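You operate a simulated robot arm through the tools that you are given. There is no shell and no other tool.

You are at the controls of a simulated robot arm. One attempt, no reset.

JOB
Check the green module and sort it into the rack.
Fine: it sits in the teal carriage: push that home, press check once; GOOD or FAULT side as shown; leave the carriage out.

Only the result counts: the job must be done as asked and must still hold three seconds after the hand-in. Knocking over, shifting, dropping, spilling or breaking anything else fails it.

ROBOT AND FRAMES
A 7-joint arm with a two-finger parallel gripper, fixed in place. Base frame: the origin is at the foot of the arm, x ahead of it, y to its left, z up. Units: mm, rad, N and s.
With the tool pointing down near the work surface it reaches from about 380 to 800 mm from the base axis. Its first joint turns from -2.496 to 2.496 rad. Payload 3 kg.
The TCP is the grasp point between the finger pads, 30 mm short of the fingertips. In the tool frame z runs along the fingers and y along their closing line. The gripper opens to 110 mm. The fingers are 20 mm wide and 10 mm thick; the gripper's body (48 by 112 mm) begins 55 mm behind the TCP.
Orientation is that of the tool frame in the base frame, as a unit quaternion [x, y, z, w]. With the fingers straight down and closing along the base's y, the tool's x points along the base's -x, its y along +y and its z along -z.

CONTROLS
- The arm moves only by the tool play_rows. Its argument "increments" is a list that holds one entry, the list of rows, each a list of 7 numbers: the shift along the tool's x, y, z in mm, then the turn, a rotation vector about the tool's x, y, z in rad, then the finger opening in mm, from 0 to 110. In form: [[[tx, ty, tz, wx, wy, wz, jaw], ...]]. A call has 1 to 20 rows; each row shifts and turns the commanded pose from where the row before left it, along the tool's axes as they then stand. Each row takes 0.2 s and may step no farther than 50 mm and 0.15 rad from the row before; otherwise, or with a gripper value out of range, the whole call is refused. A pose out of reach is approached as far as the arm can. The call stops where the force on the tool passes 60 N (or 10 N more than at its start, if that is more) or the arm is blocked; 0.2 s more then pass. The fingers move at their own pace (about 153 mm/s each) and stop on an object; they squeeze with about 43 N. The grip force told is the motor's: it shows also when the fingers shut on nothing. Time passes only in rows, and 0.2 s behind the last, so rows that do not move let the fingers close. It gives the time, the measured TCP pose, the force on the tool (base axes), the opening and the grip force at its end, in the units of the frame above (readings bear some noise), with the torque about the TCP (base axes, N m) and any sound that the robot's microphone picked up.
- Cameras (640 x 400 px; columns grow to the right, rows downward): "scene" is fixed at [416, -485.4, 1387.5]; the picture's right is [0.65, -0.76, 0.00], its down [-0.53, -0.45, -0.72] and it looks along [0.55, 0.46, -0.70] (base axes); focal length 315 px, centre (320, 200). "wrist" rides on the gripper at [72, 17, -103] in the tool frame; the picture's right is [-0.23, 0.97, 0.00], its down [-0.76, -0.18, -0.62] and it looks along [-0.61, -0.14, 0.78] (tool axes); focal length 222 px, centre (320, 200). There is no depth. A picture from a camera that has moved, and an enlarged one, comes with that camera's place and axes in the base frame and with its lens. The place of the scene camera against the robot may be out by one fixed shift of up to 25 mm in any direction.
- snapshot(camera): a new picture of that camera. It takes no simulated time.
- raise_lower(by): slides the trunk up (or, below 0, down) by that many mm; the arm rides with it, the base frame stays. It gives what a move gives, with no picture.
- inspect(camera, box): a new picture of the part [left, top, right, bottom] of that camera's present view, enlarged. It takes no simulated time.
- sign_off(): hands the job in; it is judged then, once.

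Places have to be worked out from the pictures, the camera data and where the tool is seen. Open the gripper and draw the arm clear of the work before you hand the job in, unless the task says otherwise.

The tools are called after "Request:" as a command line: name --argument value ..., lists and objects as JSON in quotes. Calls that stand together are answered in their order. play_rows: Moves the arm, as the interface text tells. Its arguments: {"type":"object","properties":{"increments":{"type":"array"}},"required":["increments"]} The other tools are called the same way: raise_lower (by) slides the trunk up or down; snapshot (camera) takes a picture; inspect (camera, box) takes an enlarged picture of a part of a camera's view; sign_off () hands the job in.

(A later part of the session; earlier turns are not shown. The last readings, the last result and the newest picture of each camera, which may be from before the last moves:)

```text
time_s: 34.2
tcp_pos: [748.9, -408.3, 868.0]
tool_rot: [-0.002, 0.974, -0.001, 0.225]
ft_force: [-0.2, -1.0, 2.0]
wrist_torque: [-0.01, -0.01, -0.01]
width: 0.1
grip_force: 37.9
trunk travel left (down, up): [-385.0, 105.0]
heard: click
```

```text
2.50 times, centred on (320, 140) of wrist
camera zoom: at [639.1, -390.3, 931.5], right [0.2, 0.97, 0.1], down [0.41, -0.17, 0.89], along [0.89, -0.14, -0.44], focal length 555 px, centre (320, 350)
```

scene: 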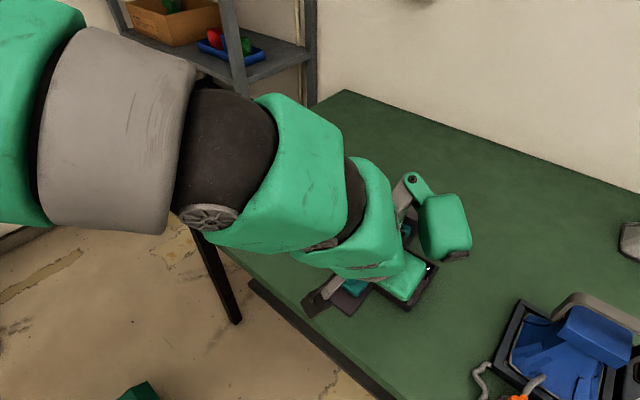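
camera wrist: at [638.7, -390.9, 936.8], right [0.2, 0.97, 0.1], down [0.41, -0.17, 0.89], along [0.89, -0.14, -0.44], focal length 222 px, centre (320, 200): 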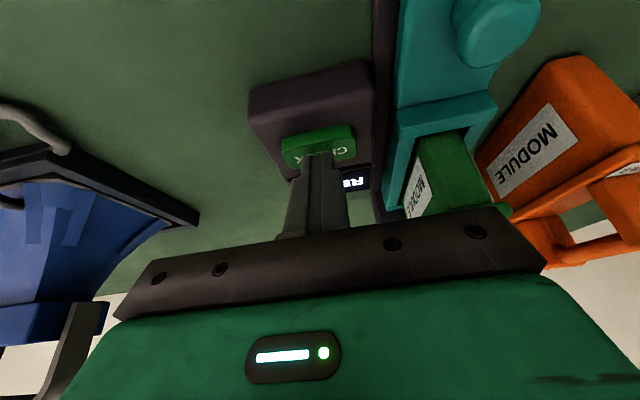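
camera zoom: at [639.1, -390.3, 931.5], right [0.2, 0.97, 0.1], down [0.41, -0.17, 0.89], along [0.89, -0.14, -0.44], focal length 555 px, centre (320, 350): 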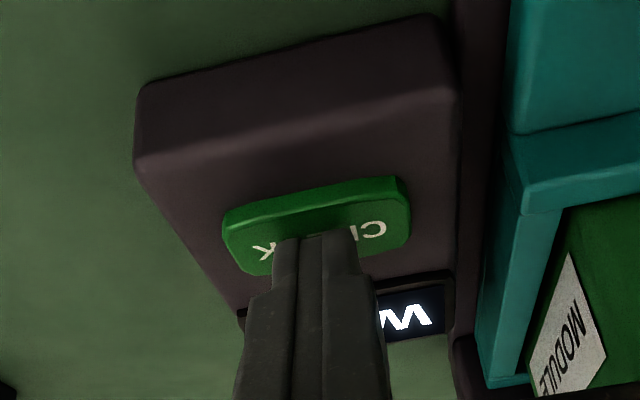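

A click was heard and the display changed. I lift straight off the button (single press) and look at the display.

Request:
play_rows --increments '[[[-8.8, 0, -18, 0, 0, 0, 0], [-17.6, 0, -35.9, 0, 0, 0, 0], [-17.6, 0, -35.9, 0, 0, 0, 0], [0, 0, 0, 0, 0, 0, 0]]]'

Request:
inspect --camera "wrist" --box '[240, 60, 400, 220]'

Request:
inspect --camera "scene" --box '[300, 180, 460, 320]'

```text
time_s: 35.2
tcp_pos: [748.7, -406.9, 968.7]
tool_rot: [-0.003, 0.975, 0.0, 0.224]
ft_force: [0.4, -0.1, 0.6]
wrist_torque: [-0.01, 0.03, 0.01]
width: 0.2
grip_force: 37.4
trunk travel left (down, up): [-385.0, 105.0]
```

```text
2.50 times, centred on (320, 140) of wrist
camera zoom: at [638.7, -389.8, 1032.1], right [0.2, 0.97, 0.1], down [0.41, -0.17, 0.89], along [0.89, -0.14, -0.44], focal length 555 px, centre (320, 350)
```

zoom: 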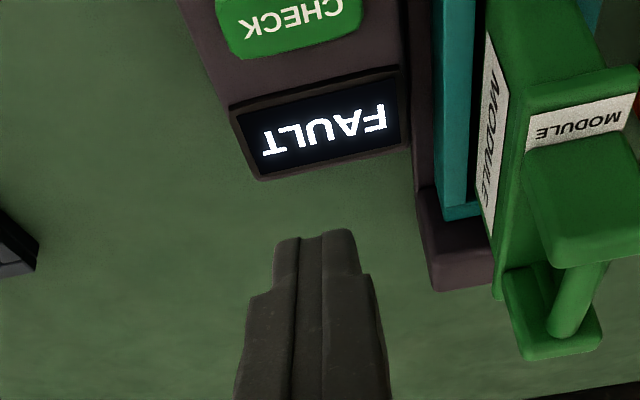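

```text
2.86 times, centred on (380, 250) of scene
camera zoom: at [416.0, -485.4, 1387.5], right [0.65, -0.76, 0.0], down [-0.53, -0.45, -0.72], along [0.55, 0.46, -0.7], focal length 899 px, centre (149, 57)
```

zoom: 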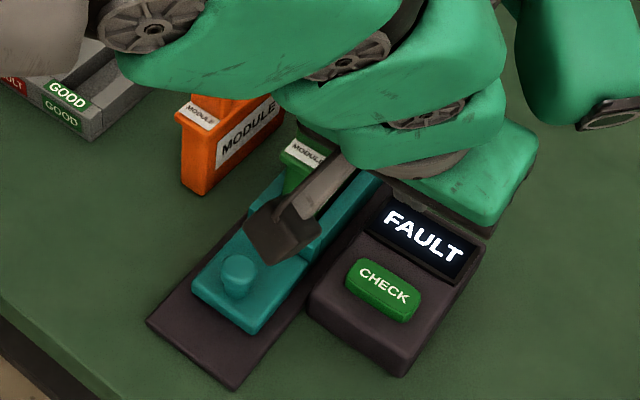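

Result: FAULT. Now I return to a vertical tool over the knob to pull the carriage out again.

Request:
play_rows --increments '[[[40.4, 0, -19.75, 0, 0, 0, 30], [40.4, 0, -19.75, 0, 0, 0, 60], [0, 41, 0, 0, 0, 0, 60], [0, 41, 0, 0, 0, 0, 60], [0, 0, 0, 0, 0.15, 0, 60], [0, 0, 0, 0, 0.15, 0, 60], [0, 0, 0, 0, 0.15, 0, 60], [0, 0, 0, 0, 0, 0, 60], [0, 0, 0, 0, 0, 0, 60]]]'

Request:
snapshot --camera "wrist"

```text
time_s: 37.2
tcp_pos: [660.4, -325.6, 969.3]
tool_rot: [-0.002, 1.0, -0.001, 0.001]
ft_force: [-0.2, 0.1, 0.1]
wrist_torque: [-0.02, 0.0, 0.0]
width: 60.2
grip_force: 0.2
trunk travel left (down, up): [-385.0, 105.0]
```

```text
taken
camera wrist: at [586.9, -307.4, 1074.6], right [0.22, 0.97, 0.0], down [0.76, -0.17, 0.63], along [0.61, -0.14, -0.78], focal length 222 px, centre (320, 200)
```

wrist: 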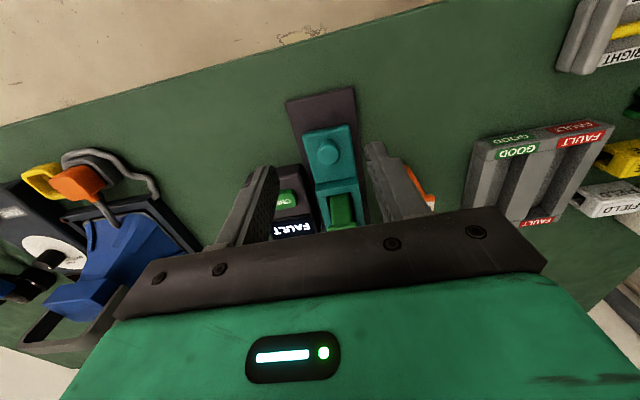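

Knob now at ≈(702,−324). I align over it, descend and grip, then pull it out.

Request:
play_rows --increments '[[[-41, 1, 0, 0, 0, 0, 60], [0, 0, 45, 0, 0, 0, 60], [0, 0, 45, 0, 0, 0, 60], [0, 0, 15, 0, 0, 0, 60], [0, 0, 10, 0, 0, 0, 60], [0, 0, 0, 0, 0, 0, 20], [0, 0, 0, 0, 0, 0, 20], [0, 0, 0, 0, 0, 0, 20]]]'

```text
time_s: 39.0
tcp_pos: [700.4, -324.9, 855.9]
tool_rot: [-0.002, 1.0, -0.001, 0.0]
ft_force: [-1.1, -7.3, -7.3]
wrist_torque: [0.08, -0.1, -0.04]
width: 25.5
grip_force: 45.0
trunk travel left (down, up): [-385.0, 105.0]
```

Knob gripped. Pulling out in steps.

Request:
play_rows --increments '[[[6, 0, 0, 0, 0, 0, 20], [6, 0, 0, 0, 0, 0, 20], [6, 0, 0, 0, 0, 0, 20], [6, 0, 0, 0, 0, 0, 20], [6, 0, 0, 0, 0, 0, 20], [6, 0, 0, 0, 0, 0, 20], [0, 0, 0, 0, 0, 0, 20]]]'

```text
time_s: 40.6
tcp_pos: [665.4, -324.2, 854.6]
tool_rot: [-0.002, 1.0, -0.001, 0.002]
ft_force: [0.0, -2.9, 2.3]
wrist_torque: [0.35, 0.53, -0.17]
width: 25.7
grip_force: 45.3
trunk travel left (down, up): [-385.0, 105.0]
```

Request:
play_rows --increments '[[[4, 0, 0, 0, 0, 0, 20], [4, 0, 0, 0, 0, 0, 20], [4, 0, 0, 0, 0, 0, 20], [0, 0, 0, 0, 0, 0, 20]]]'

Request:
inspect --camera "scene" --box '[300, 180, 460, 320]'

```text
time_s: 41.6
tcp_pos: [652.8, -325.7, 855.1]
tool_rot: [-0.002, 1.0, -0.001, 0.002]
ft_force: [-1.9, 0.8, 10.9]
wrist_torque: [0.27, -0.8, -0.13]
width: 25.6
grip_force: 45.2
trunk travel left (down, up): [-385.0, 105.0]
```

```text
2.86 times, centred on (380, 250) of scene
camera zoom: at [416.0, -485.4, 1387.5], right [0.65, -0.76, 0.0], down [-0.53, -0.45, -0.72], along [0.55, 0.46, -0.7], focal length 899 px, centre (149, 57)
```

zoom: 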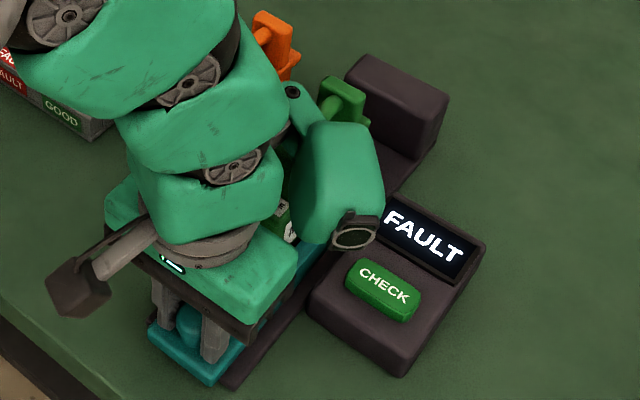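

Back near the original out position. I pull 4 mm more gently to check for the out-stop, then release.

Request:
play_rows --increments '[[[2, 0, 0, 0, 0, 0, 20], [2, 0, 0, 0, 0, 0, 20], [0, 0, 0, 0, 0, 0, 20]]]'

```text
time_s: 42.4
tcp_pos: [649.8, -323.8, 855.3]
tool_rot: [-0.003, 1.0, -0.002, 0.004]
ft_force: [23.2, -2.4, 12.7]
wrist_torque: [0.13, -0.34, 0.13]
width: 25.8
grip_force: 44.7
trunk travel left (down, up): [-385.0, 105.0]
```

The out-stop is reached (23 N). Release, rise, and tilt forward for the module pick while viewing.

Request:
play_rows --increments '[[[-2, 0, 0, 0, 0, 0, 20], [0, 0, 0, 0, 0, 0, 60], [0, 0, 0, 0, 0, 0, 60], [0, 0, -40, 0, 0, 0, 60], [0, 0, -45, 0, 0, 0, 60], [0, 0, -45, 0, 0, 0, 60], [0, 0, -45, 0, 0, 0, 60], [0, 0, -10, 0, -0.15, 0, 60], [0, 0, 0, 0, -0.15, 0, 60], [0, 0, 0, 0, -0.1, 0, 60], [0, 0, 0, 0, 0, 0, 110], [0, 0, 0, 0, 0, 0, 110]]]'

Request:
snapshot --camera "wrist"

Request:
inspect --camera "scene" --box '[300, 170, 460, 320]'

```text
time_s: 45.0
tcp_pos: [650.0, -323.6, 1039.2]
tool_rot: [-0.003, 0.98, -0.001, 0.2]
ft_force: [0.1, -0.3, 0.0]
wrist_torque: [-0.01, -0.01, 0.0]
width: 110.1
grip_force: 0.1
trunk travel left (down, up): [-385.0, 105.0]
```

```text
taken
camera wrist: at [543.3, -306.9, 1107.1], right [0.2, 0.97, 0.09], down [0.46, -0.17, 0.87], along [0.87, -0.14, -0.48], focal length 222 px, centre (320, 200)
```

wrist: 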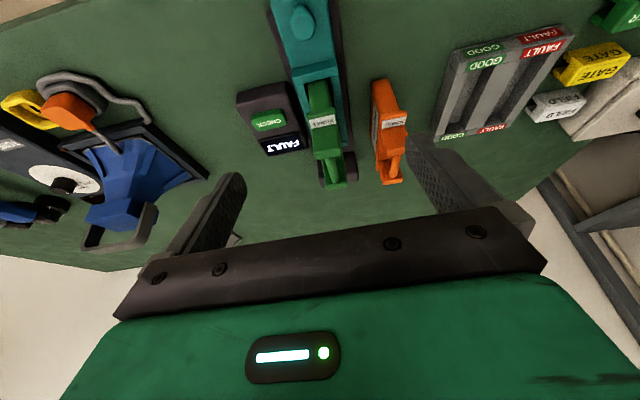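

```text
2.67 times, centred on (380, 245) of scene
camera zoom: at [416.0, -485.4, 1387.5], right [0.65, -0.76, 0.0], down [-0.53, -0.45, -0.72], along [0.55, 0.46, -0.7], focal length 839 px, centre (160, 80)
```

zoom: 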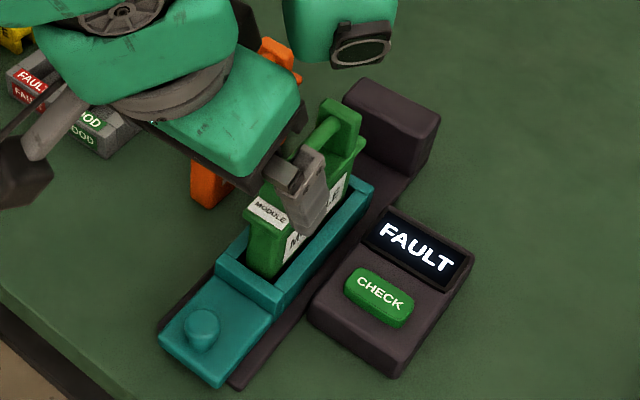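

Carriage is out again at its original place, display still FAULT. I zoom on the green handle, then move closer for another measurement.

Request:
inspect --camera "wrist" --box '[270, 60, 420, 200]'

Request:
play_rows --increments '[[[-36.8, 0, 15.7, 0, 0, 0, 110], [-20, 0, 10, 0, 0, 0, 110], [0, 0, 0, 0, 0, 0, 110], [0, 0, 0, 0, 0, 0, 110]]]'

Request:
inspect --camera "wrist" --box '[270, 60, 420, 200]'

```text
2.86 times, centred on (345, 130) of wrist
camera zoom: at [543.3, -306.9, 1107.1], right [0.2, 0.97, 0.09], down [0.46, -0.17, 0.87], along [0.87, -0.14, -0.48], focal length 635 px, centre (249, 400)
```

zoom: 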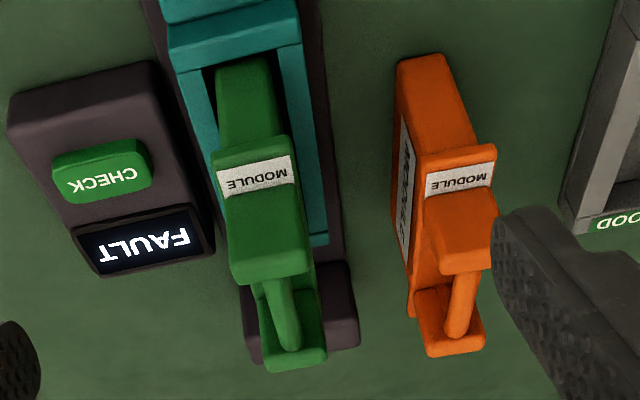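

```text
time_s: 46.0
tcp_pos: [713.4, -322.9, 1039.1]
tool_rot: [-0.002, 0.98, -0.001, 0.2]
ft_force: [0.1, 0.3, 0.4]
wrist_torque: [0.03, 0.03, 0.02]
width: 110.0
grip_force: 0.1
trunk travel left (down, up): [-385.0, 105.0]
```

```text
2.86 times, centred on (345, 130) of wrist
camera zoom: at [605.5, -306.4, 1106.7], right [0.2, 0.97, 0.09], down [0.46, -0.17, 0.87], along [0.87, -0.14, -0.48], focal length 635 px, centre (249, 400)
```

zoom: 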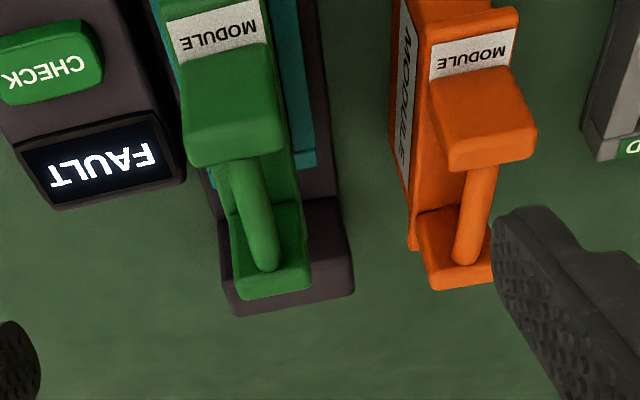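

Triangulation: post tops z≈940, near post x≈732–747, far post 807–820, bar centre ≈(776,−325.5), bar z≈925. I move over the bar with fingers straddling, stopping at TCP z≈975.

Request:
play_rows --increments '[[[-26.5, -1.2, 11.3, 0, 0, 0, 60], [-26.5, -1.2, 11.3, 0, 0, 0, 60], [0, 0, 0, 0, 0, 0, 60], [12.5, 0, 29.5, 0, 0, 0, 60], [12.5, 0, 29.5, 0, 0, 0, 60], [0, 0, 0, 0, 0, 0, 60]]]'

Request:
snapshot --camera "wrist"

Request:
inspect --camera "scene" --box '[320, 170, 440, 280]'

```text
time_s: 47.4
tcp_pos: [769.4, -328.1, 973.0]
tool_rot: [-0.002, 0.98, -0.001, 0.2]
ft_force: [0.1, -0.3, -0.9]
wrist_torque: [0.01, -0.02, -0.01]
width: 60.0
grip_force: 0.1
trunk travel left (down, up): [-385.0, 105.0]
```

```text
taken
camera wrist: at [662.9, -310.7, 1041.2], right [0.2, 0.97, 0.09], down [0.46, -0.17, 0.87], along [0.87, -0.14, -0.48], focal length 222 px, centre (320, 200)
```

wrist: 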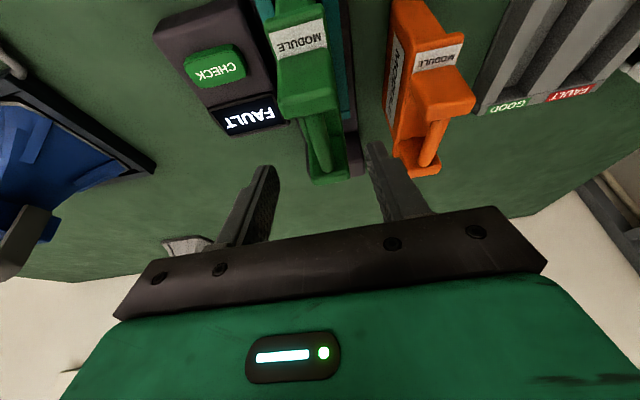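

```text
3.64 times, centred on (380, 225) of scene
camera zoom: at [416.0, -485.4, 1387.5], right [0.65, -0.76, 0.0], down [-0.53, -0.45, -0.72], along [0.55, 0.46, -0.7], focal length 1144 px, centre (102, 109)
```

zoom: 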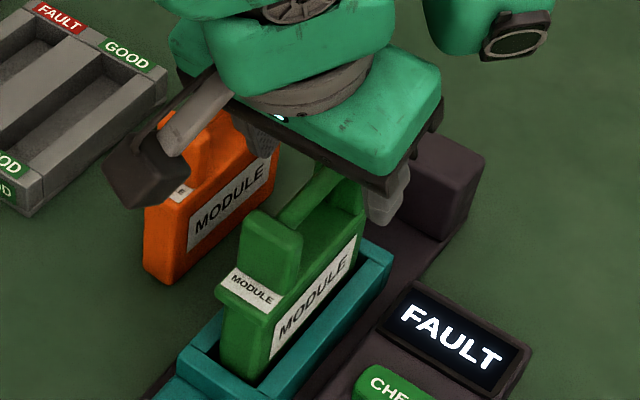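

Fingers straddle the bar well (bar y≈−326). Descend to TCP z≈939 in steps, watching for contact.

Request:
play_rows --increments '[[[5, 1, 13, 0, 0, 0, 55], [4, 1, 10, 0, 0, 0, 50], [2.6, 0, 9, 0, 0, 0, 50], [0, 0, 0, 0, 0, 0, 50]]]'

Request:
snapshot --camera "wrist"

Request:
inspect --camera "scene" --box '[320, 170, 440, 280]'

```text
time_s: 48.4
tcp_pos: [772.4, -325.2, 939.8]
tool_rot: [-0.003, 0.98, -0.001, 0.2]
ft_force: [-0.2, -0.1, 0.2]
wrist_torque: [0.0, 0.0, 0.0]
width: 50.2
grip_force: 0.1
trunk travel left (down, up): [-385.0, 105.0]
```

```text
taken
camera wrist: at [665.1, -308.7, 1007.1], right [0.2, 0.97, 0.09], down [0.46, -0.17, 0.87], along [0.87, -0.14, -0.48], focal length 222 px, centre (320, 200)
```

wrist: 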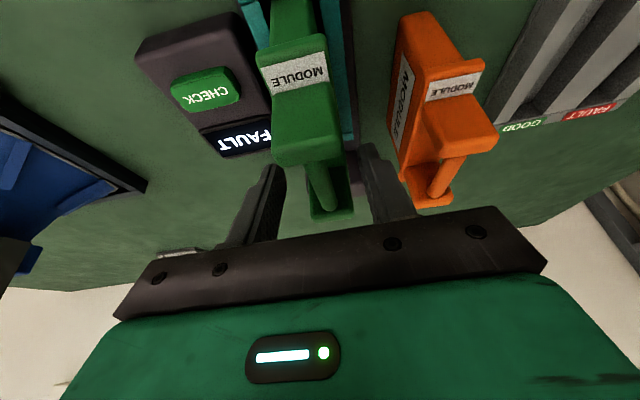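

```text
3.64 times, centred on (380, 225) of scene
camera zoom: at [416.0, -485.4, 1387.5], right [0.65, -0.76, 0.0], down [-0.53, -0.45, -0.72], along [0.55, 0.46, -0.7], focal length 1144 px, centre (102, 109)
```

zoom: 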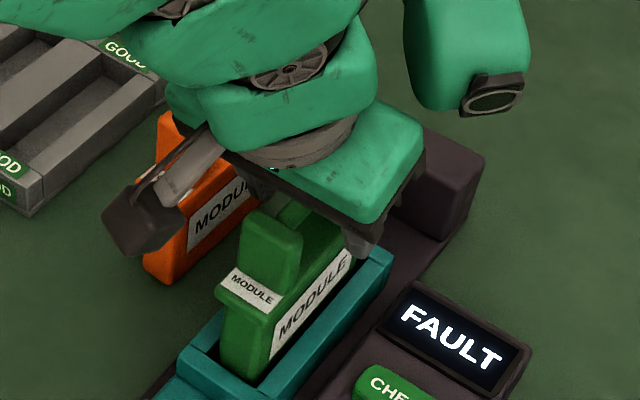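

No contact; by estimate the bar sits ~15 mm above the fingertips. I close the gripper on the bar.

Request:
play_rows --increments '[[[0.8, 0, 1.8, 0, 0, 0, 30], [0, 0, 0, 0, 0, 0, 5], [0, 0, 0, 0, 0, 0, 5], [0, 0, 0, 0, 0, 0, 5]]]'

Request:
inspect --camera "wrist" --box '[240, 20, 420, 240]'

```text
time_s: 49.4
tcp_pos: [772.2, -325.3, 937.9]
tool_rot: [-0.003, 0.98, 0.0, 0.2]
ft_force: [0.4, 0.0, -0.3]
wrist_torque: [-0.01, -0.02, -0.05]
width: 11.8
grip_force: 43.2
trunk travel left (down, up): [-385.0, 105.0]
```

```text
1.82 times, centred on (330, 130) of wrist
camera zoom: at [665.1, -308.5, 1005.4], right [0.2, 0.97, 0.09], down [0.46, -0.17, 0.87], along [0.87, -0.14, -0.48], focal length 404 px, centre (302, 327)
```

zoom: 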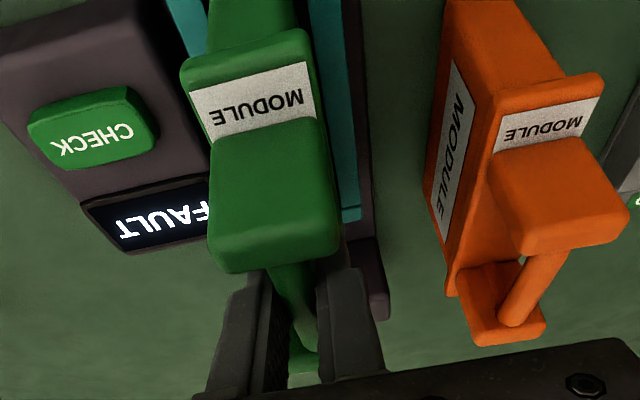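

Bar gripped (11.8 mm, centred). Lift slowly and check the load.

Request:
play_rows --increments '[[[-2, 0, -4.6, 0, 0, 0, 5], [-4, 0, -9.2, 0, 0, 0, 5], [0, 0, 0, 0, 0, 0, 5]]]'

Request:
inspect --camera "scene" --box '[320, 170, 440, 280]'

Request:
inspect --camera "wrist" --box '[240, 20, 420, 240]'

```text
time_s: 50.2
tcp_pos: [772.6, -326.3, 952.2]
tool_rot: [-0.002, 0.98, 0.0, 0.2]
ft_force: [-0.2, 0.6, -3.6]
wrist_torque: [0.0, 0.01, 0.02]
width: 11.5
grip_force: 43.5
trunk travel left (down, up): [-385.0, 105.0]
```

```text
3.64 times, centred on (380, 225) of scene
camera zoom: at [416.0, -485.4, 1387.5], right [0.65, -0.76, 0.0], down [-0.53, -0.45, -0.72], along [0.55, 0.46, -0.7], focal length 1144 px, centre (102, 109)
```

zoom: 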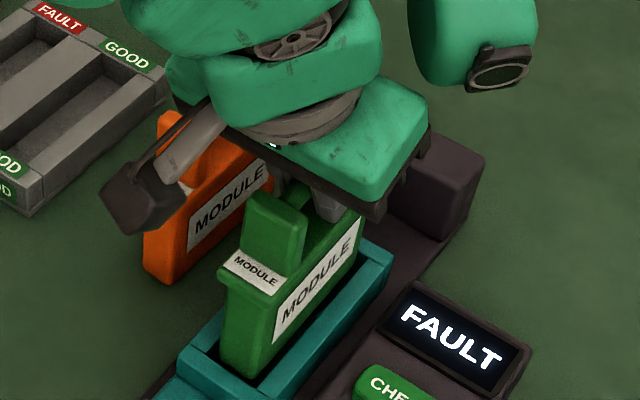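

```text
1.82 times, centred on (330, 130) of wrist
camera zoom: at [665.5, -307.8, 1020.5], right [0.2, 0.97, 0.09], down [0.46, -0.17, 0.87], along [0.87, -0.14, -0.48], focal length 404 px, centre (302, 327)
```

zoom: 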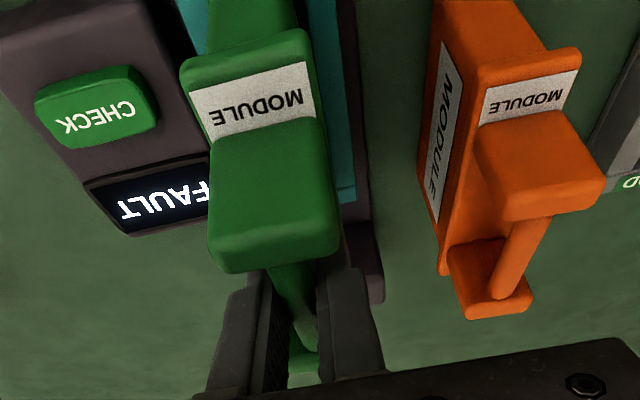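

The module lifts cleanly (≈3.6 N) and hangs straight. I raise it well clear of the carriage, draw back in −x to pass in front of the orange module, then traverse toward the FAULT side.

Request:
play_rows --increments '[[[-10, 0, -23, 0, 0, 0, 5], [-15.3, 0, -35.9, 0, 0, 0, 5], [-12, 0, -28, 0, 0, 0, 5], [0, 0, 0, 0, 0, 0, 5], [27, 0, -11.5, 0, 0, 0, 5], [27, 0, -11.5, 0, 0, 0, 5], [20, 0, -8.5, 0, 0, 0, 5], [0, 0, 0, 0, 0, 0, 5]]]'

Request:
snapshot --camera "scene"

Request:
snapshot --camera "wrist"

```text
time_s: 52.0
tcp_pos: [692.1, -324.8, 1046.9]
tool_rot: [-0.002, 0.98, -0.001, 0.2]
ft_force: [-0.2, -0.1, -3.6]
wrist_torque: [-0.02, 0.0, 0.02]
width: 11.4
grip_force: 43.2
trunk travel left (down, up): [-385.0, 105.0]
```

```text
taken
```

scene: 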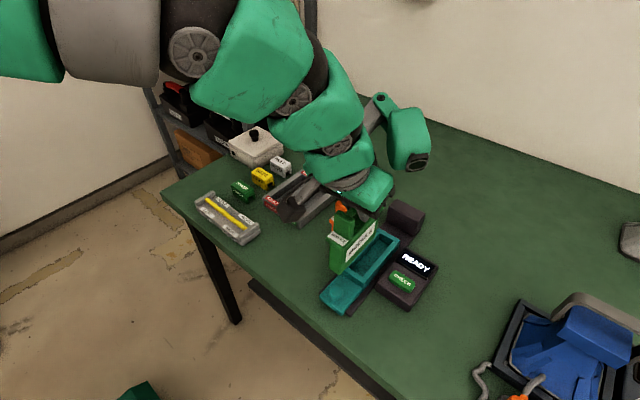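

```text
taken
camera wrist: at [585.8, -308.3, 1115.1], right [0.2, 0.97, 0.09], down [0.46, -0.17, 0.87], along [0.87, -0.14, -0.48], focal length 222 px, centre (320, 200)
```

wrist: 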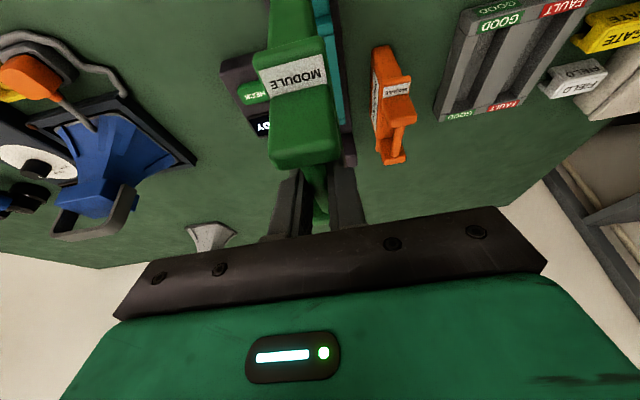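

Clear of everything. Traverse +y by ~284 mm to the FAULT slot line in front of the rack.

Request:
play_rows --increments '[[[0, 30, 0, 0, 0, 0, 5], [0, 45, 0, 0, 0, 0, 5], [0, 45, 0, 0, 0, 0, 5], [0, 45, 0, 0, 0, 0, 5], [0, 45, 0, 0, 0, 0, 5], [0, 45, 0, 0, 0, 0, 5], [0, 29, 0, 0, 0, 0, 5], [0, 0, 0, 0, 0, 0, 5], [0, 0, 0, 0, 0, 0, 5]]]'

Request:
snapshot --camera "wrist"

Request:
snapshot --camera "scene"

```text
time_s: 54.0
tcp_pos: [691.0, -40.5, 1047.4]
tool_rot: [-0.002, 0.98, -0.001, 0.201]
ft_force: [-0.4, 0.5, -3.6]
wrist_torque: [-0.01, 0.03, 0.0]
width: 11.6
grip_force: 43.0
trunk travel left (down, up): [-385.0, 105.0]
```

```text
taken
camera wrist: at [584.8, -23.4, 1114.7], right [0.2, 0.97, 0.09], down [0.46, -0.17, 0.87], along [0.87, -0.14, -0.48], focal length 222 px, centre (320, 200)
```

wrist: 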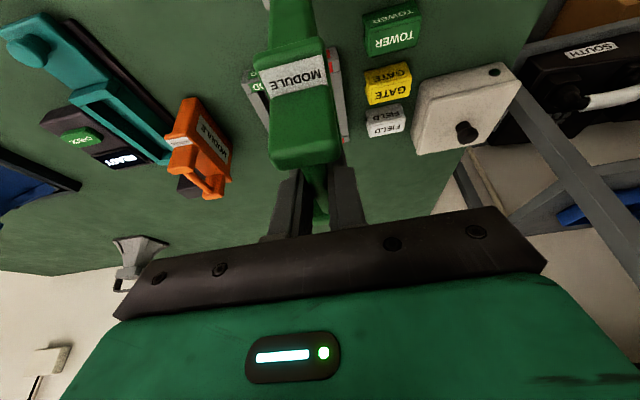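

```text
taken
```

scene: 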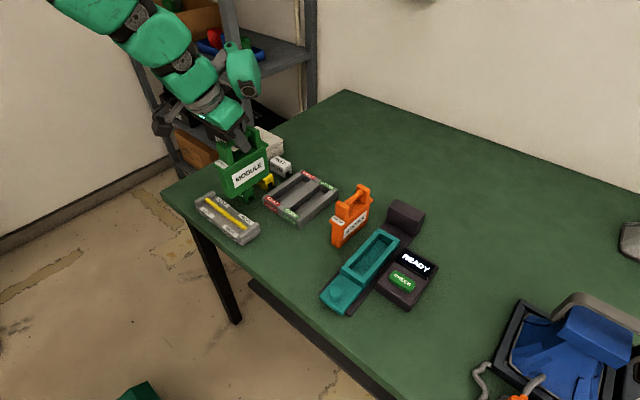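

Module hangs stable. Lower to z≈1000, then forward over the FAULT slot (target TCP x≈826, y≈−41).

Request:
play_rows --increments '[[[9.2, 0, 21.6, 0, 0, 0, 5], [9.2, 0, 21.6, 0, 0, 0, 5], [-25, 0, 10.6, 0, 0, 0, 5], [-33, 0, 14.1, 0, 0, 0, 5], [-33, 0, 14.1, 0, 0, 0, 5], [-33.2, 0, 14.1, 0, 0, 0, 5], [0, 0, 0, 0, 0, 0, 5], [0, 0, 0, 0, 0, 0, 5]]]'

Request:
snapshot --camera "wrist"

Request:
inspect --camera "scene" --box '[230, 120, 370, 240]'

Request:
inspect --camera "wrist" --box '[200, 0, 440, 200]'

```text
time_s: 55.8
tcp_pos: [827.8, -38.4, 1000.1]
tool_rot: [-0.003, 0.98, 0.0, 0.198]
ft_force: [-0.1, -1.1, -2.5]
wrist_torque: [0.03, 0.03, 0.02]
width: 11.4
grip_force: 43.1
trunk travel left (down, up): [-385.0, 105.0]
```

```text
taken
camera wrist: at [720.0, -22.1, 1067.6], right [0.2, 0.97, 0.09], down [0.46, -0.17, 0.87], along [0.87, -0.14, -0.48], focal length 222 px, centre (320, 200)
```

wrist: 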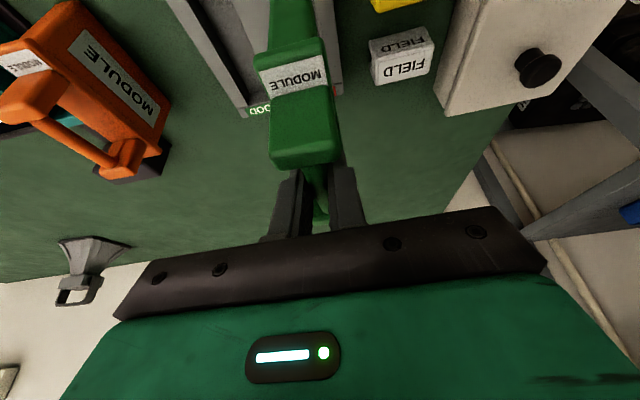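

```text
3.33 times, centred on (300, 180) of scene
camera zoom: at [416.0, -485.4, 1387.5], right [0.65, -0.76, 0.0], down [-0.53, -0.45, -0.72], along [0.55, 0.46, -0.7], focal length 1049 px, centre (387, 267)
```

zoom: 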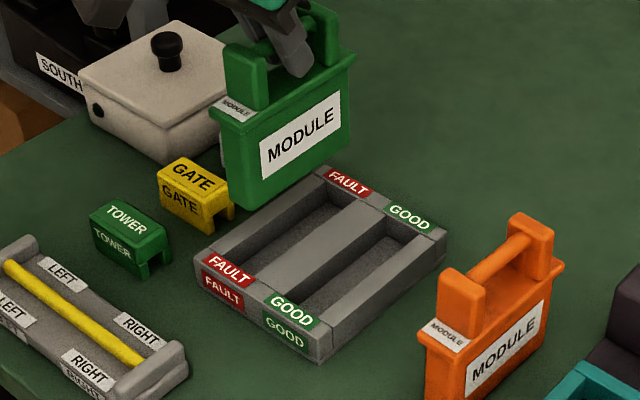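

```text
2.00 times, centred on (320, 100) of wrist
camera zoom: at [720.0, -22.1, 1067.6], right [0.2, 0.97, 0.09], down [0.46, -0.17, 0.87], along [0.87, -0.14, -0.48], focal length 444 px, centre (320, 400)
```

zoom: 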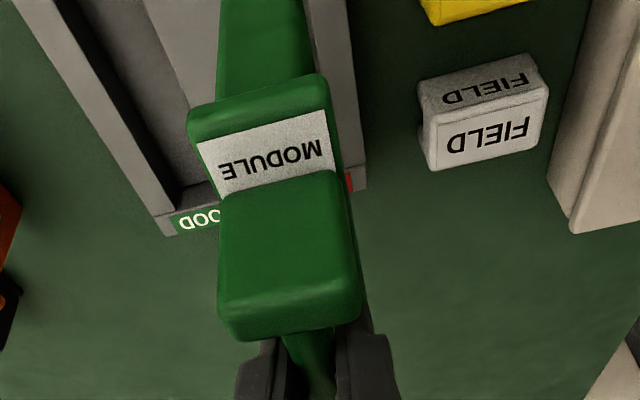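

I zoom in tightly to compare module length/height with the slot before lowering.

Request:
inspect --camera "scene" --box '[265, 120, 335, 190]'

Request:
inspect --camera "scene" --box '[255, 160, 345, 235]'

Request:
inspect --camera "scene" --box '[320, 170, 390, 260]'

Request:
inspect --camera "scene" --box '[310, 210, 420, 320]'

```text
5.71 times, centred on (300, 155) of scene
camera zoom: at [416.0, -485.4, 1387.5], right [0.65, -0.76, 0.0], down [-0.53, -0.45, -0.72], along [0.55, 0.46, -0.7], focal length 1798 px, centre (434, 457)
```

zoom: 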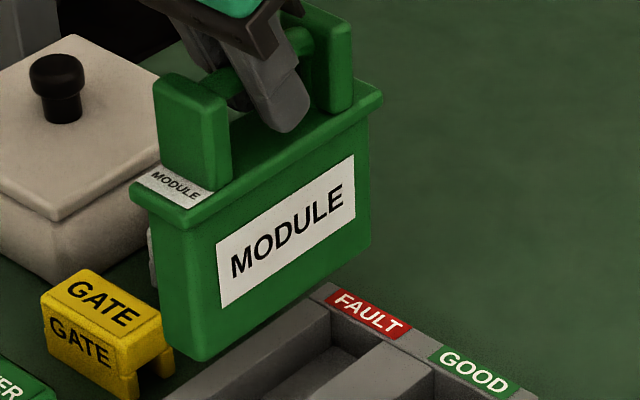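

```text
5.33 times, centred on (300, 198) of scene
camera zoom: at [416.0, -485.4, 1387.5], right [0.65, -0.76, 0.0], down [-0.53, -0.45, -0.72], along [0.55, 0.46, -0.7], focal length 1678 px, centre (427, 213)
```

zoom: 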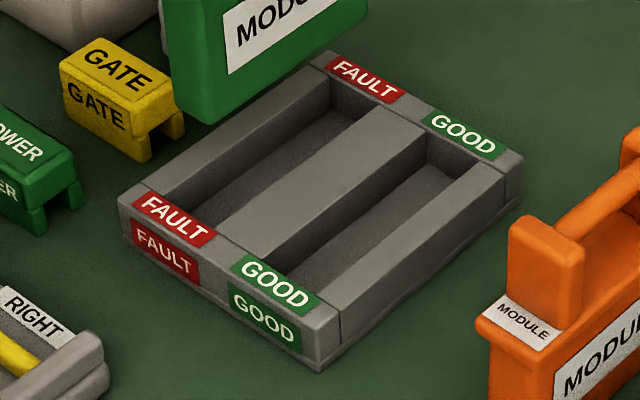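

```text
4.44 times, centred on (355, 215) of scene
camera zoom: at [416.0, -485.4, 1387.5], right [0.65, -0.76, 0.0], down [-0.53, -0.45, -0.72], along [0.55, 0.46, -0.7], focal length 1399 px, centre (164, 133)
```

zoom: 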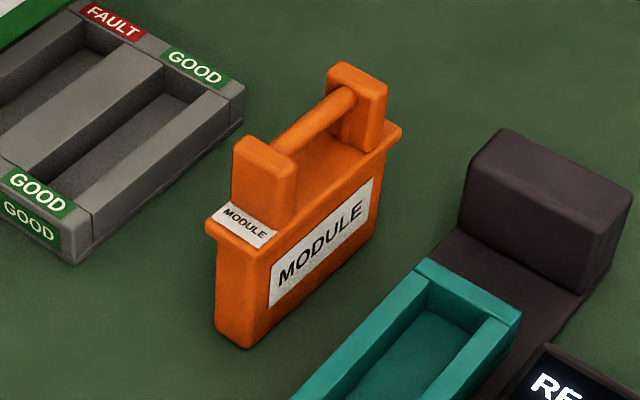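

```text
3.64 times, centred on (365, 265) of scene
camera zoom: at [416.0, -485.4, 1387.5], right [0.65, -0.76, 0.0], down [-0.53, -0.45, -0.72], along [0.55, 0.46, -0.7], focal length 1144 px, centre (156, -36)
```

zoom: 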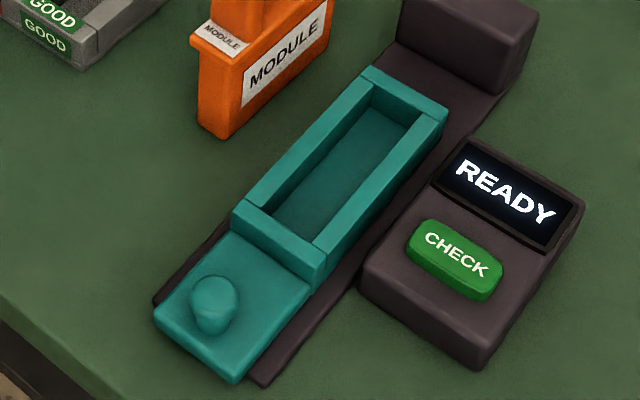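

Body measures ≈108×26 mm against a ≈116×35 mm slot, and its centre sits over the slot in x. I nudge −2.5 mm in y and lower to just above the rim for a final alignment check.

Request:
play_rows --increments '[[[6, -1.2, 14, 0, 0, 0, 5], [6, -1.3, 14, 0, 0, 0, 5], [4, 0, 9.2, 0, 0, 0, 5], [0, 0, 0, 0, 0, 0, 5], [0, 0, 0, 0, 0, 0, 5]]]'

Request:
inspect --camera "scene" --box '[255, 140, 345, 235]'

Request:
inspect --camera "wrist" --box '[220, 0, 420, 180]'

```text
time_s: 57.0
tcp_pos: [825.6, -41.3, 957.7]
tool_rot: [-0.003, 0.98, 0.0, 0.2]
ft_force: [0.6, -0.5, -3.1]
wrist_torque: [0.01, 0.0, 0.01]
width: 11.5
grip_force: 42.7
trunk travel left (down, up): [-385.0, 105.0]
```

```text
4.21 times, centred on (300, 188) of scene
camera zoom: at [416.0, -485.4, 1387.5], right [0.65, -0.76, 0.0], down [-0.53, -0.45, -0.72], along [0.55, 0.46, -0.7], focal length 1325 px, centre (404, 253)
```

zoom: 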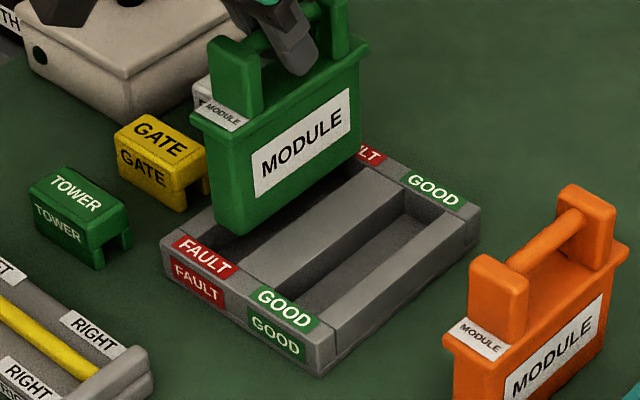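

```text
2.22 times, centred on (320, 90) of wrist
camera zoom: at [719.5, -24.2, 1026.6], right [0.2, 0.97, 0.09], down [0.46, -0.17, 0.87], along [0.87, -0.14, -0.48], focal length 494 px, centre (320, 444)
```

zoom: 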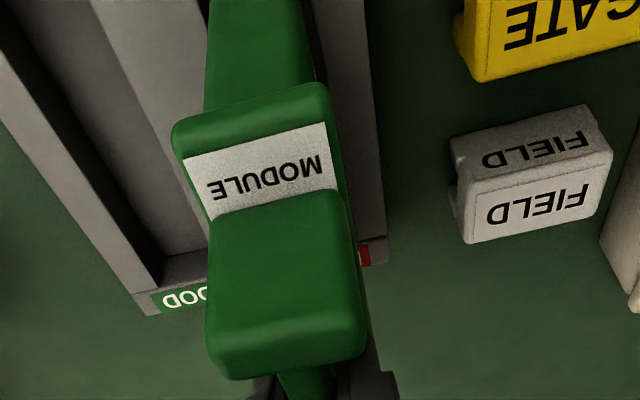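

Alignment looks close. One tighter wrist zoom on the gap between the module body and the slot walls.

Request:
inspect --camera "wrist" --box '[250, 0, 350, 60]'

Request:
inspect --camera "scene" --box '[265, 160, 325, 210]'

```text
6.40 times, centred on (300, 30) of wrist
camera zoom: at [719.5, -24.2, 1026.6], right [0.2, 0.97, 0.09], down [0.46, -0.17, 0.87], along [0.87, -0.14, -0.48], focal length 1422 px, centre (448, 1288)
```

zoom: 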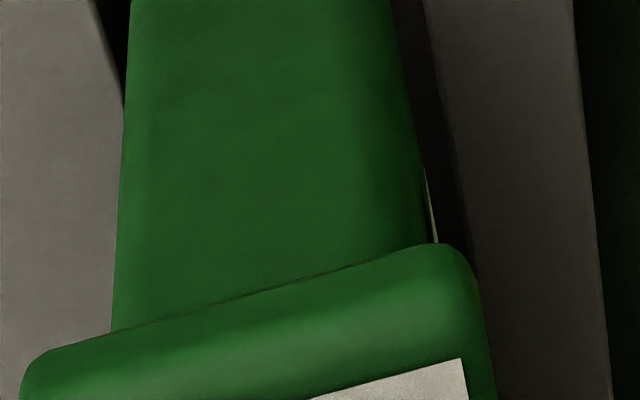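

```text
8.00 times, centred on (295, 185) of scene
camera zoom: at [416.0, -485.4, 1387.5], right [0.65, -0.76, 0.0], down [-0.53, -0.45, -0.72], along [0.55, 0.46, -0.7], focal length 2518 px, centre (520, 320)
```

zoom: 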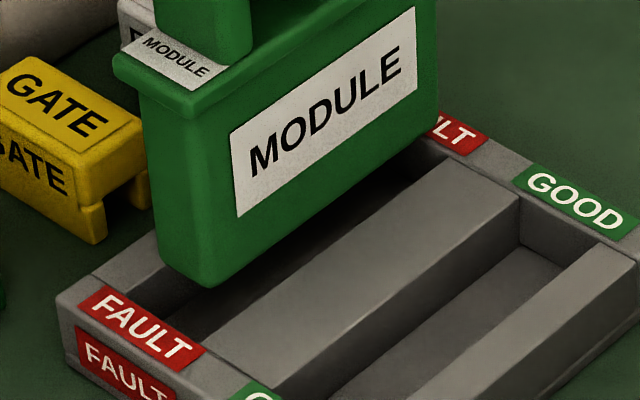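

Slot measures y −60…−24 (centre −42) versus module centre ≈−40; I shift −2 mm in y, −1.5 mm in x and lower into the slot in small steps.

Request:
play_rows --increments '[[[1.4, -2, -0.6, 0, 0, 0, 5], [5.5, 0, 12.9, 0, 0, 0, 5], [1.6, 0, 3.7, 0, 0, 0, 5], [1.6, 0, 3.7, 0, 0, 0, 5], [1.6, 0, 3.7, 0, 0, 0, 5], [0, 0, 0, 0, 0, 0, 5]]]'

Request:
inspect --camera "scene" --box '[265, 150, 335, 220]'

Request:
inspect --camera "wrist" --box '[250, 0, 350, 60]'

```text
time_s: 58.3
tcp_pos: [829.4, -45.0, 940.7]
tool_rot: [-0.003, 0.978, 0.0, 0.211]
ft_force: [5.8, -0.6, 21.9]
wrist_torque: [0.04, -1.88, 0.0]
width: 11.3
grip_force: 43.1
trunk travel left (down, up): [-385.0, 105.0]
stopped in row 6: the force on the tool passed its limit at 62 N (the readings are from after the stop); the commanded pose is now the measured one
```

```text
5.71 times, centred on (300, 185) of scene
camera zoom: at [416.0, -485.4, 1387.5], right [0.65, -0.76, 0.0], down [-0.53, -0.45, -0.72], along [0.55, 0.46, -0.7], focal length 1798 px, centre (434, 286)
```

zoom: 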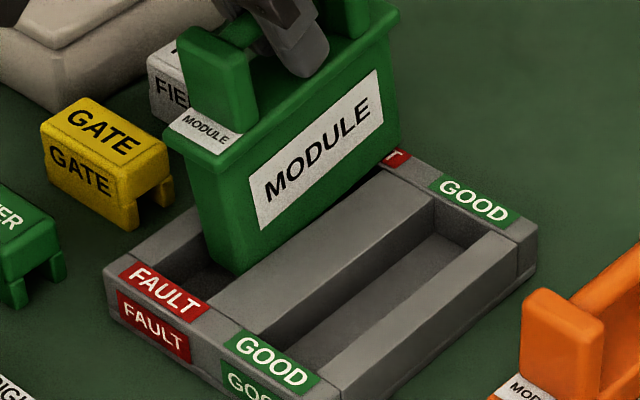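

```text
6.40 times, centred on (300, 30) of wrist
camera zoom: at [720.5, -27.4, 1007.3], right [0.2, 0.97, 0.09], down [0.44, -0.17, 0.88], along [0.88, -0.14, -0.46], focal length 1422 px, centre (448, 1288)
```

zoom: 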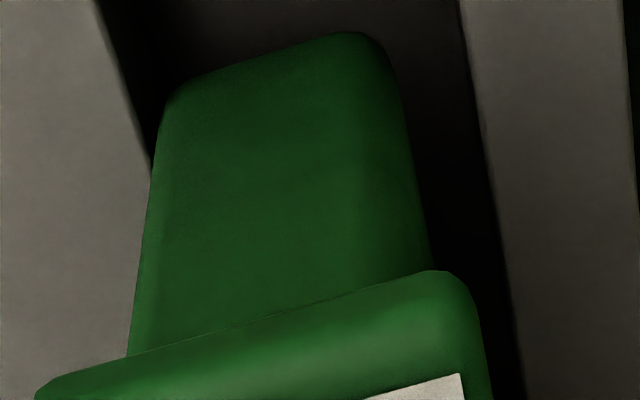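

Contact came at the rim: the images show the module's far end over the far end bar with a ~20 mm gap at the near end, so it is too far in +x. I lift 14 mm, restore the tilt and re-measure.

Request:
play_rows --increments '[[[-2.4, 0, -5.5, 0, 0, 0, 5], [-3.6, 0, -8.2, 0, 0.02, 0, 5], [0, 0, 0, 0, 0, 0, 5], [0, 0, 0, 0, 0, 0, 5]]]'

Request:
inspect --camera "scene" --box '[265, 140, 335, 220]'

Request:
inspect --camera "wrist" --box '[240, 0, 380, 200]'

```text
time_s: 59.3
tcp_pos: [827.6, -42.9, 951.2]
tool_rot: [-0.002, 0.981, -0.002, 0.193]
ft_force: [0.2, 0.1, -3.4]
wrist_torque: [0.01, 0.04, 0.02]
width: 11.1
grip_force: 42.9
trunk travel left (down, up): [-385.0, 105.0]
```

```text
5.00 times, centred on (300, 180) of scene
camera zoom: at [416.0, -485.4, 1387.5], right [0.65, -0.76, 0.0], down [-0.53, -0.45, -0.72], along [0.55, 0.46, -0.7], focal length 1574 px, centre (420, 300)
```

zoom: 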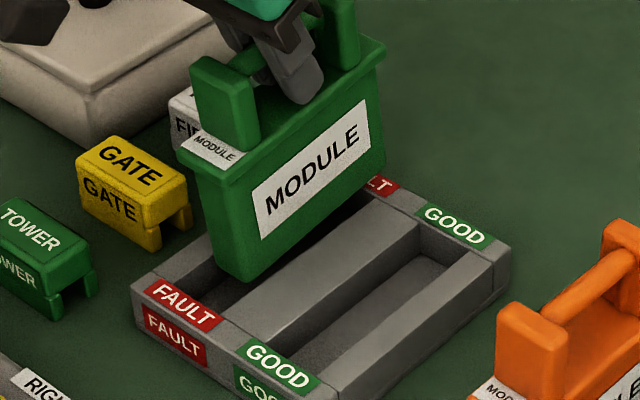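

```text
2.00 times, centred on (310, 100) of wrist
camera zoom: at [721.6, -26.9, 1020.3], right [0.21, 0.97, 0.08], down [0.47, -0.17, 0.87], along [0.86, -0.14, -0.49], focal length 444 px, centre (340, 400)
```

zoom: 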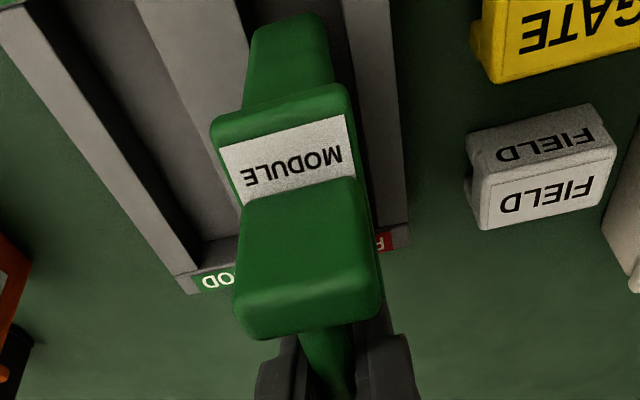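

The contact pitched the module slightly in the grip (far end up ≈0.11 rad). I raise a little and rotate the tool back by that amount to level it, then re-measure.

Request:
play_rows --increments '[[[-3.9, 0, -9.2, 0, 0.06, 0, 5], [0, 0, 0, 0, 0.05, 0, 5], [0, 0, 0, 0, 0, 0, 5], [0, 0, 0, 0, 0, 0, 5]]]'

Request:
inspect --camera "scene" --box '[265, 140, 335, 210]'

Request:
inspect --camera "wrist" --box '[240, 0, 380, 200]'

```text
time_s: 60.3
tcp_pos: [828.2, -44.0, 960.6]
tool_rot: [-0.002, 0.99, -0.001, 0.14]
ft_force: [-0.9, -0.2, -3.1]
wrist_torque: [0.03, 0.0, 0.01]
width: 11.2
grip_force: 42.9
trunk travel left (down, up): [-385.0, 105.0]
```

```text
5.71 times, centred on (300, 175) of scene
camera zoom: at [416.0, -485.4, 1387.5], right [0.65, -0.76, 0.0], down [-0.53, -0.45, -0.72], along [0.55, 0.46, -0.7], focal length 1798 px, centre (434, 343)
```

zoom: 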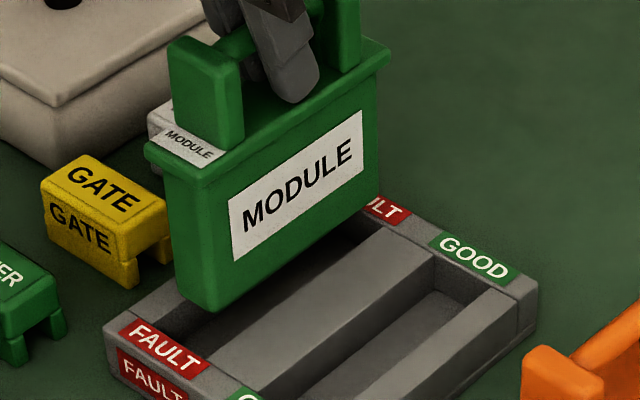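

```text
2.00 times, centred on (310, 100) of wrist
camera zoom: at [729.6, -26.6, 1041.7], right [0.21, 0.97, 0.06], down [0.56, -0.17, 0.81], along [0.8, -0.14, -0.58], focal length 444 px, centre (340, 400)
```

zoom: 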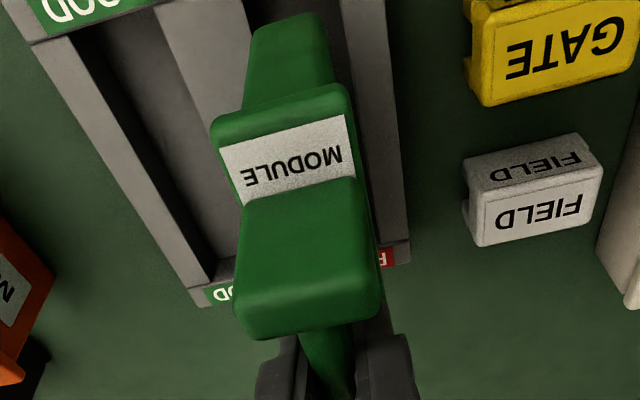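

Module is level again. Contact torque showed the touch was at the far end bar (≈54 mm ahead of TCP), so I shift −5 mm in x, +1 mm in y, and lower to just above the rim.

Request:
play_rows --increments '[[[4.8, 1, -1.4, 0, 0, 0, 5], [2.2, 0, 7.7, 0, 0, 0, 5], [2.2, 0, 7.7, 0, 0, 0, 5], [0, 0, 0, 0, 0, 0, 5], [0, 0, 0, 0, 0, 0, 5]]]'

Request:
inspect --camera "scene" --box '[265, 150, 335, 220]'

Request:
inspect --camera "wrist" --box '[250, 0, 350, 60]'

```text
time_s: 61.5
tcp_pos: [821.9, -42.2, 944.6]
tool_rot: [-0.002, 0.99, -0.001, 0.141]
ft_force: [0.1, -0.9, -2.9]
wrist_torque: [0.0, -0.01, 0.0]
width: 11.0
grip_force: 43.1
trunk travel left (down, up): [-385.0, 105.0]
```

```text
5.71 times, centred on (300, 185) of scene
camera zoom: at [416.0, -485.4, 1387.5], right [0.65, -0.76, 0.0], down [-0.53, -0.45, -0.72], along [0.55, 0.46, -0.7], focal length 1798 px, centre (434, 286)
```

zoom: 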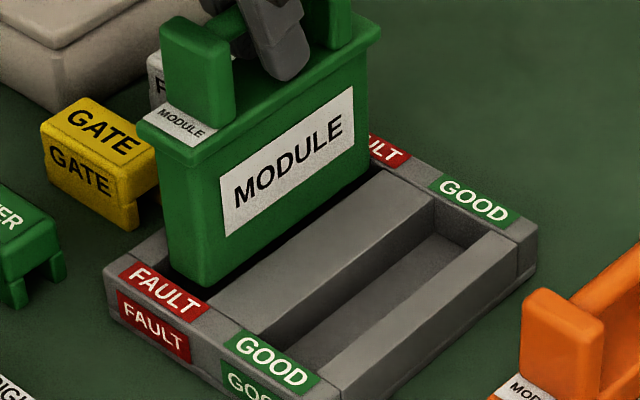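

```text
6.40 times, centred on (300, 30) of wrist
camera zoom: at [724.0, -25.3, 1025.7], right [0.21, 0.97, 0.06], down [0.56, -0.17, 0.81], along [0.8, -0.14, -0.58], focal length 1422 px, centre (448, 1288)
```

zoom: 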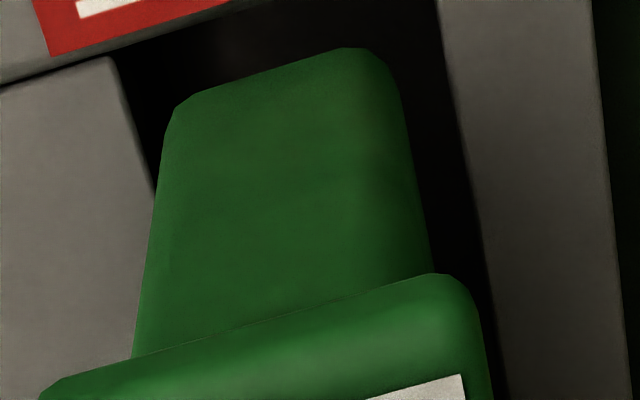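

Near gap ≈4.5 mm and y centred (module −42.0, slot −41.8). Lower in 2 mm rows through the rim, with a check.

Request:
play_rows --increments '[[[0.55, 0, 1.9, 0, 0, 0, 5], [0.55, 0, 1.9, 0, 0, 0, 5], [0.55, 0, 1.9, 0, 0, 0, 5], [0, 0, 0, 0, 0, 0, 5]]]'

```text
time_s: 62.5
tcp_pos: [822.1, -42.2, 939.3]
tool_rot: [-0.002, 0.99, -0.002, 0.141]
ft_force: [-0.4, -0.5, -3.1]
wrist_torque: [-0.01, -0.02, 0.04]
width: 11.1
grip_force: 42.5
trunk travel left (down, up): [-385.0, 105.0]
```

No contact. Continue.

Request:
play_rows --increments '[[[0.55, 0, 1.9, 0, 0, 0, 5], [0.55, 0, 1.9, 0, 0, 0, 5], [0, 0, 0, 0, 0, 0, 5]]]'

Request:
inspect --camera "scene" --box '[265, 150, 335, 220]'

Request:
inspect --camera "wrist" --box '[250, 0, 350, 60]'

```text
time_s: 63.3
tcp_pos: [823.3, -45.1, 935.1]
tool_rot: [-0.002, 0.99, -0.002, 0.14]
ft_force: [0.1, -0.7, -2.2]
wrist_torque: [0.0, -0.01, 0.01]
width: 11.4
grip_force: 42.5
trunk travel left (down, up): [-385.0, 105.0]
```

```text
5.71 times, centred on (300, 185) of scene
camera zoom: at [416.0, -485.4, 1387.5], right [0.65, -0.76, 0.0], down [-0.53, -0.45, -0.72], along [0.55, 0.46, -0.7], focal length 1798 px, centre (434, 286)
```

zoom: 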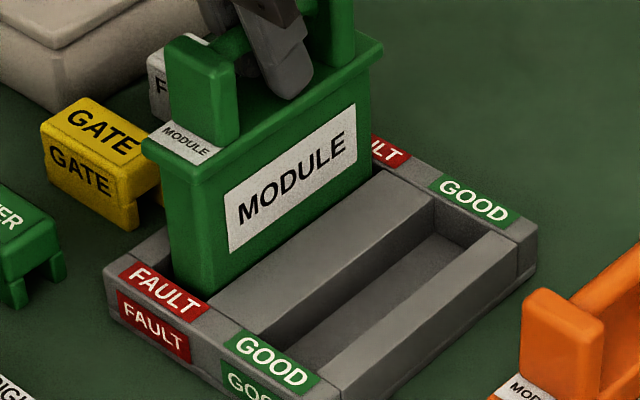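

```text
6.40 times, centred on (300, 30) of wrist
camera zoom: at [724.5, -26.2, 1016.1], right [0.21, 0.97, 0.06], down [0.56, -0.17, 0.81], along [0.8, -0.14, -0.58], focal length 1422 px, centre (448, 1288)
```

zoom: 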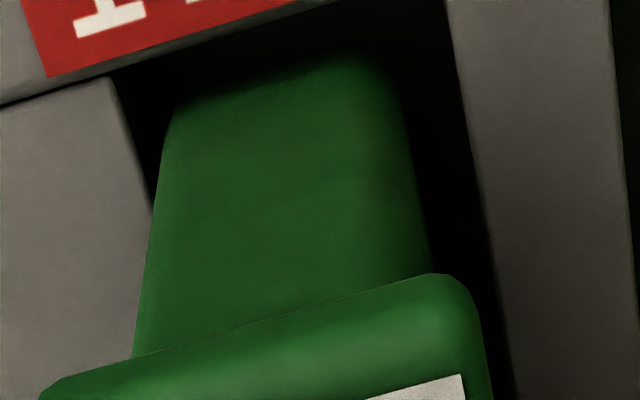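

The bottom is entering the slot (shadowed, no contact force). Continue lowering gently.

Request:
play_rows --increments '[[[0.55, 0, 1.9, 0, 0, 0, 5], [0.55, 0, 1.9, 0, 0, 0, 5], [0.55, 0, 1.9, 0, 0, 0, 5], [0, 0, 0, 0, 0, 0, 5]]]'

```text
time_s: 64.3
tcp_pos: [822.7, -41.5, 929.7]
tool_rot: [-0.003, 0.99, -0.001, 0.14]
ft_force: [0.0, 0.5, -3.4]
wrist_torque: [0.0, 0.02, 0.0]
width: 11.1
grip_force: 43.1
trunk travel left (down, up): [-385.0, 105.0]
```

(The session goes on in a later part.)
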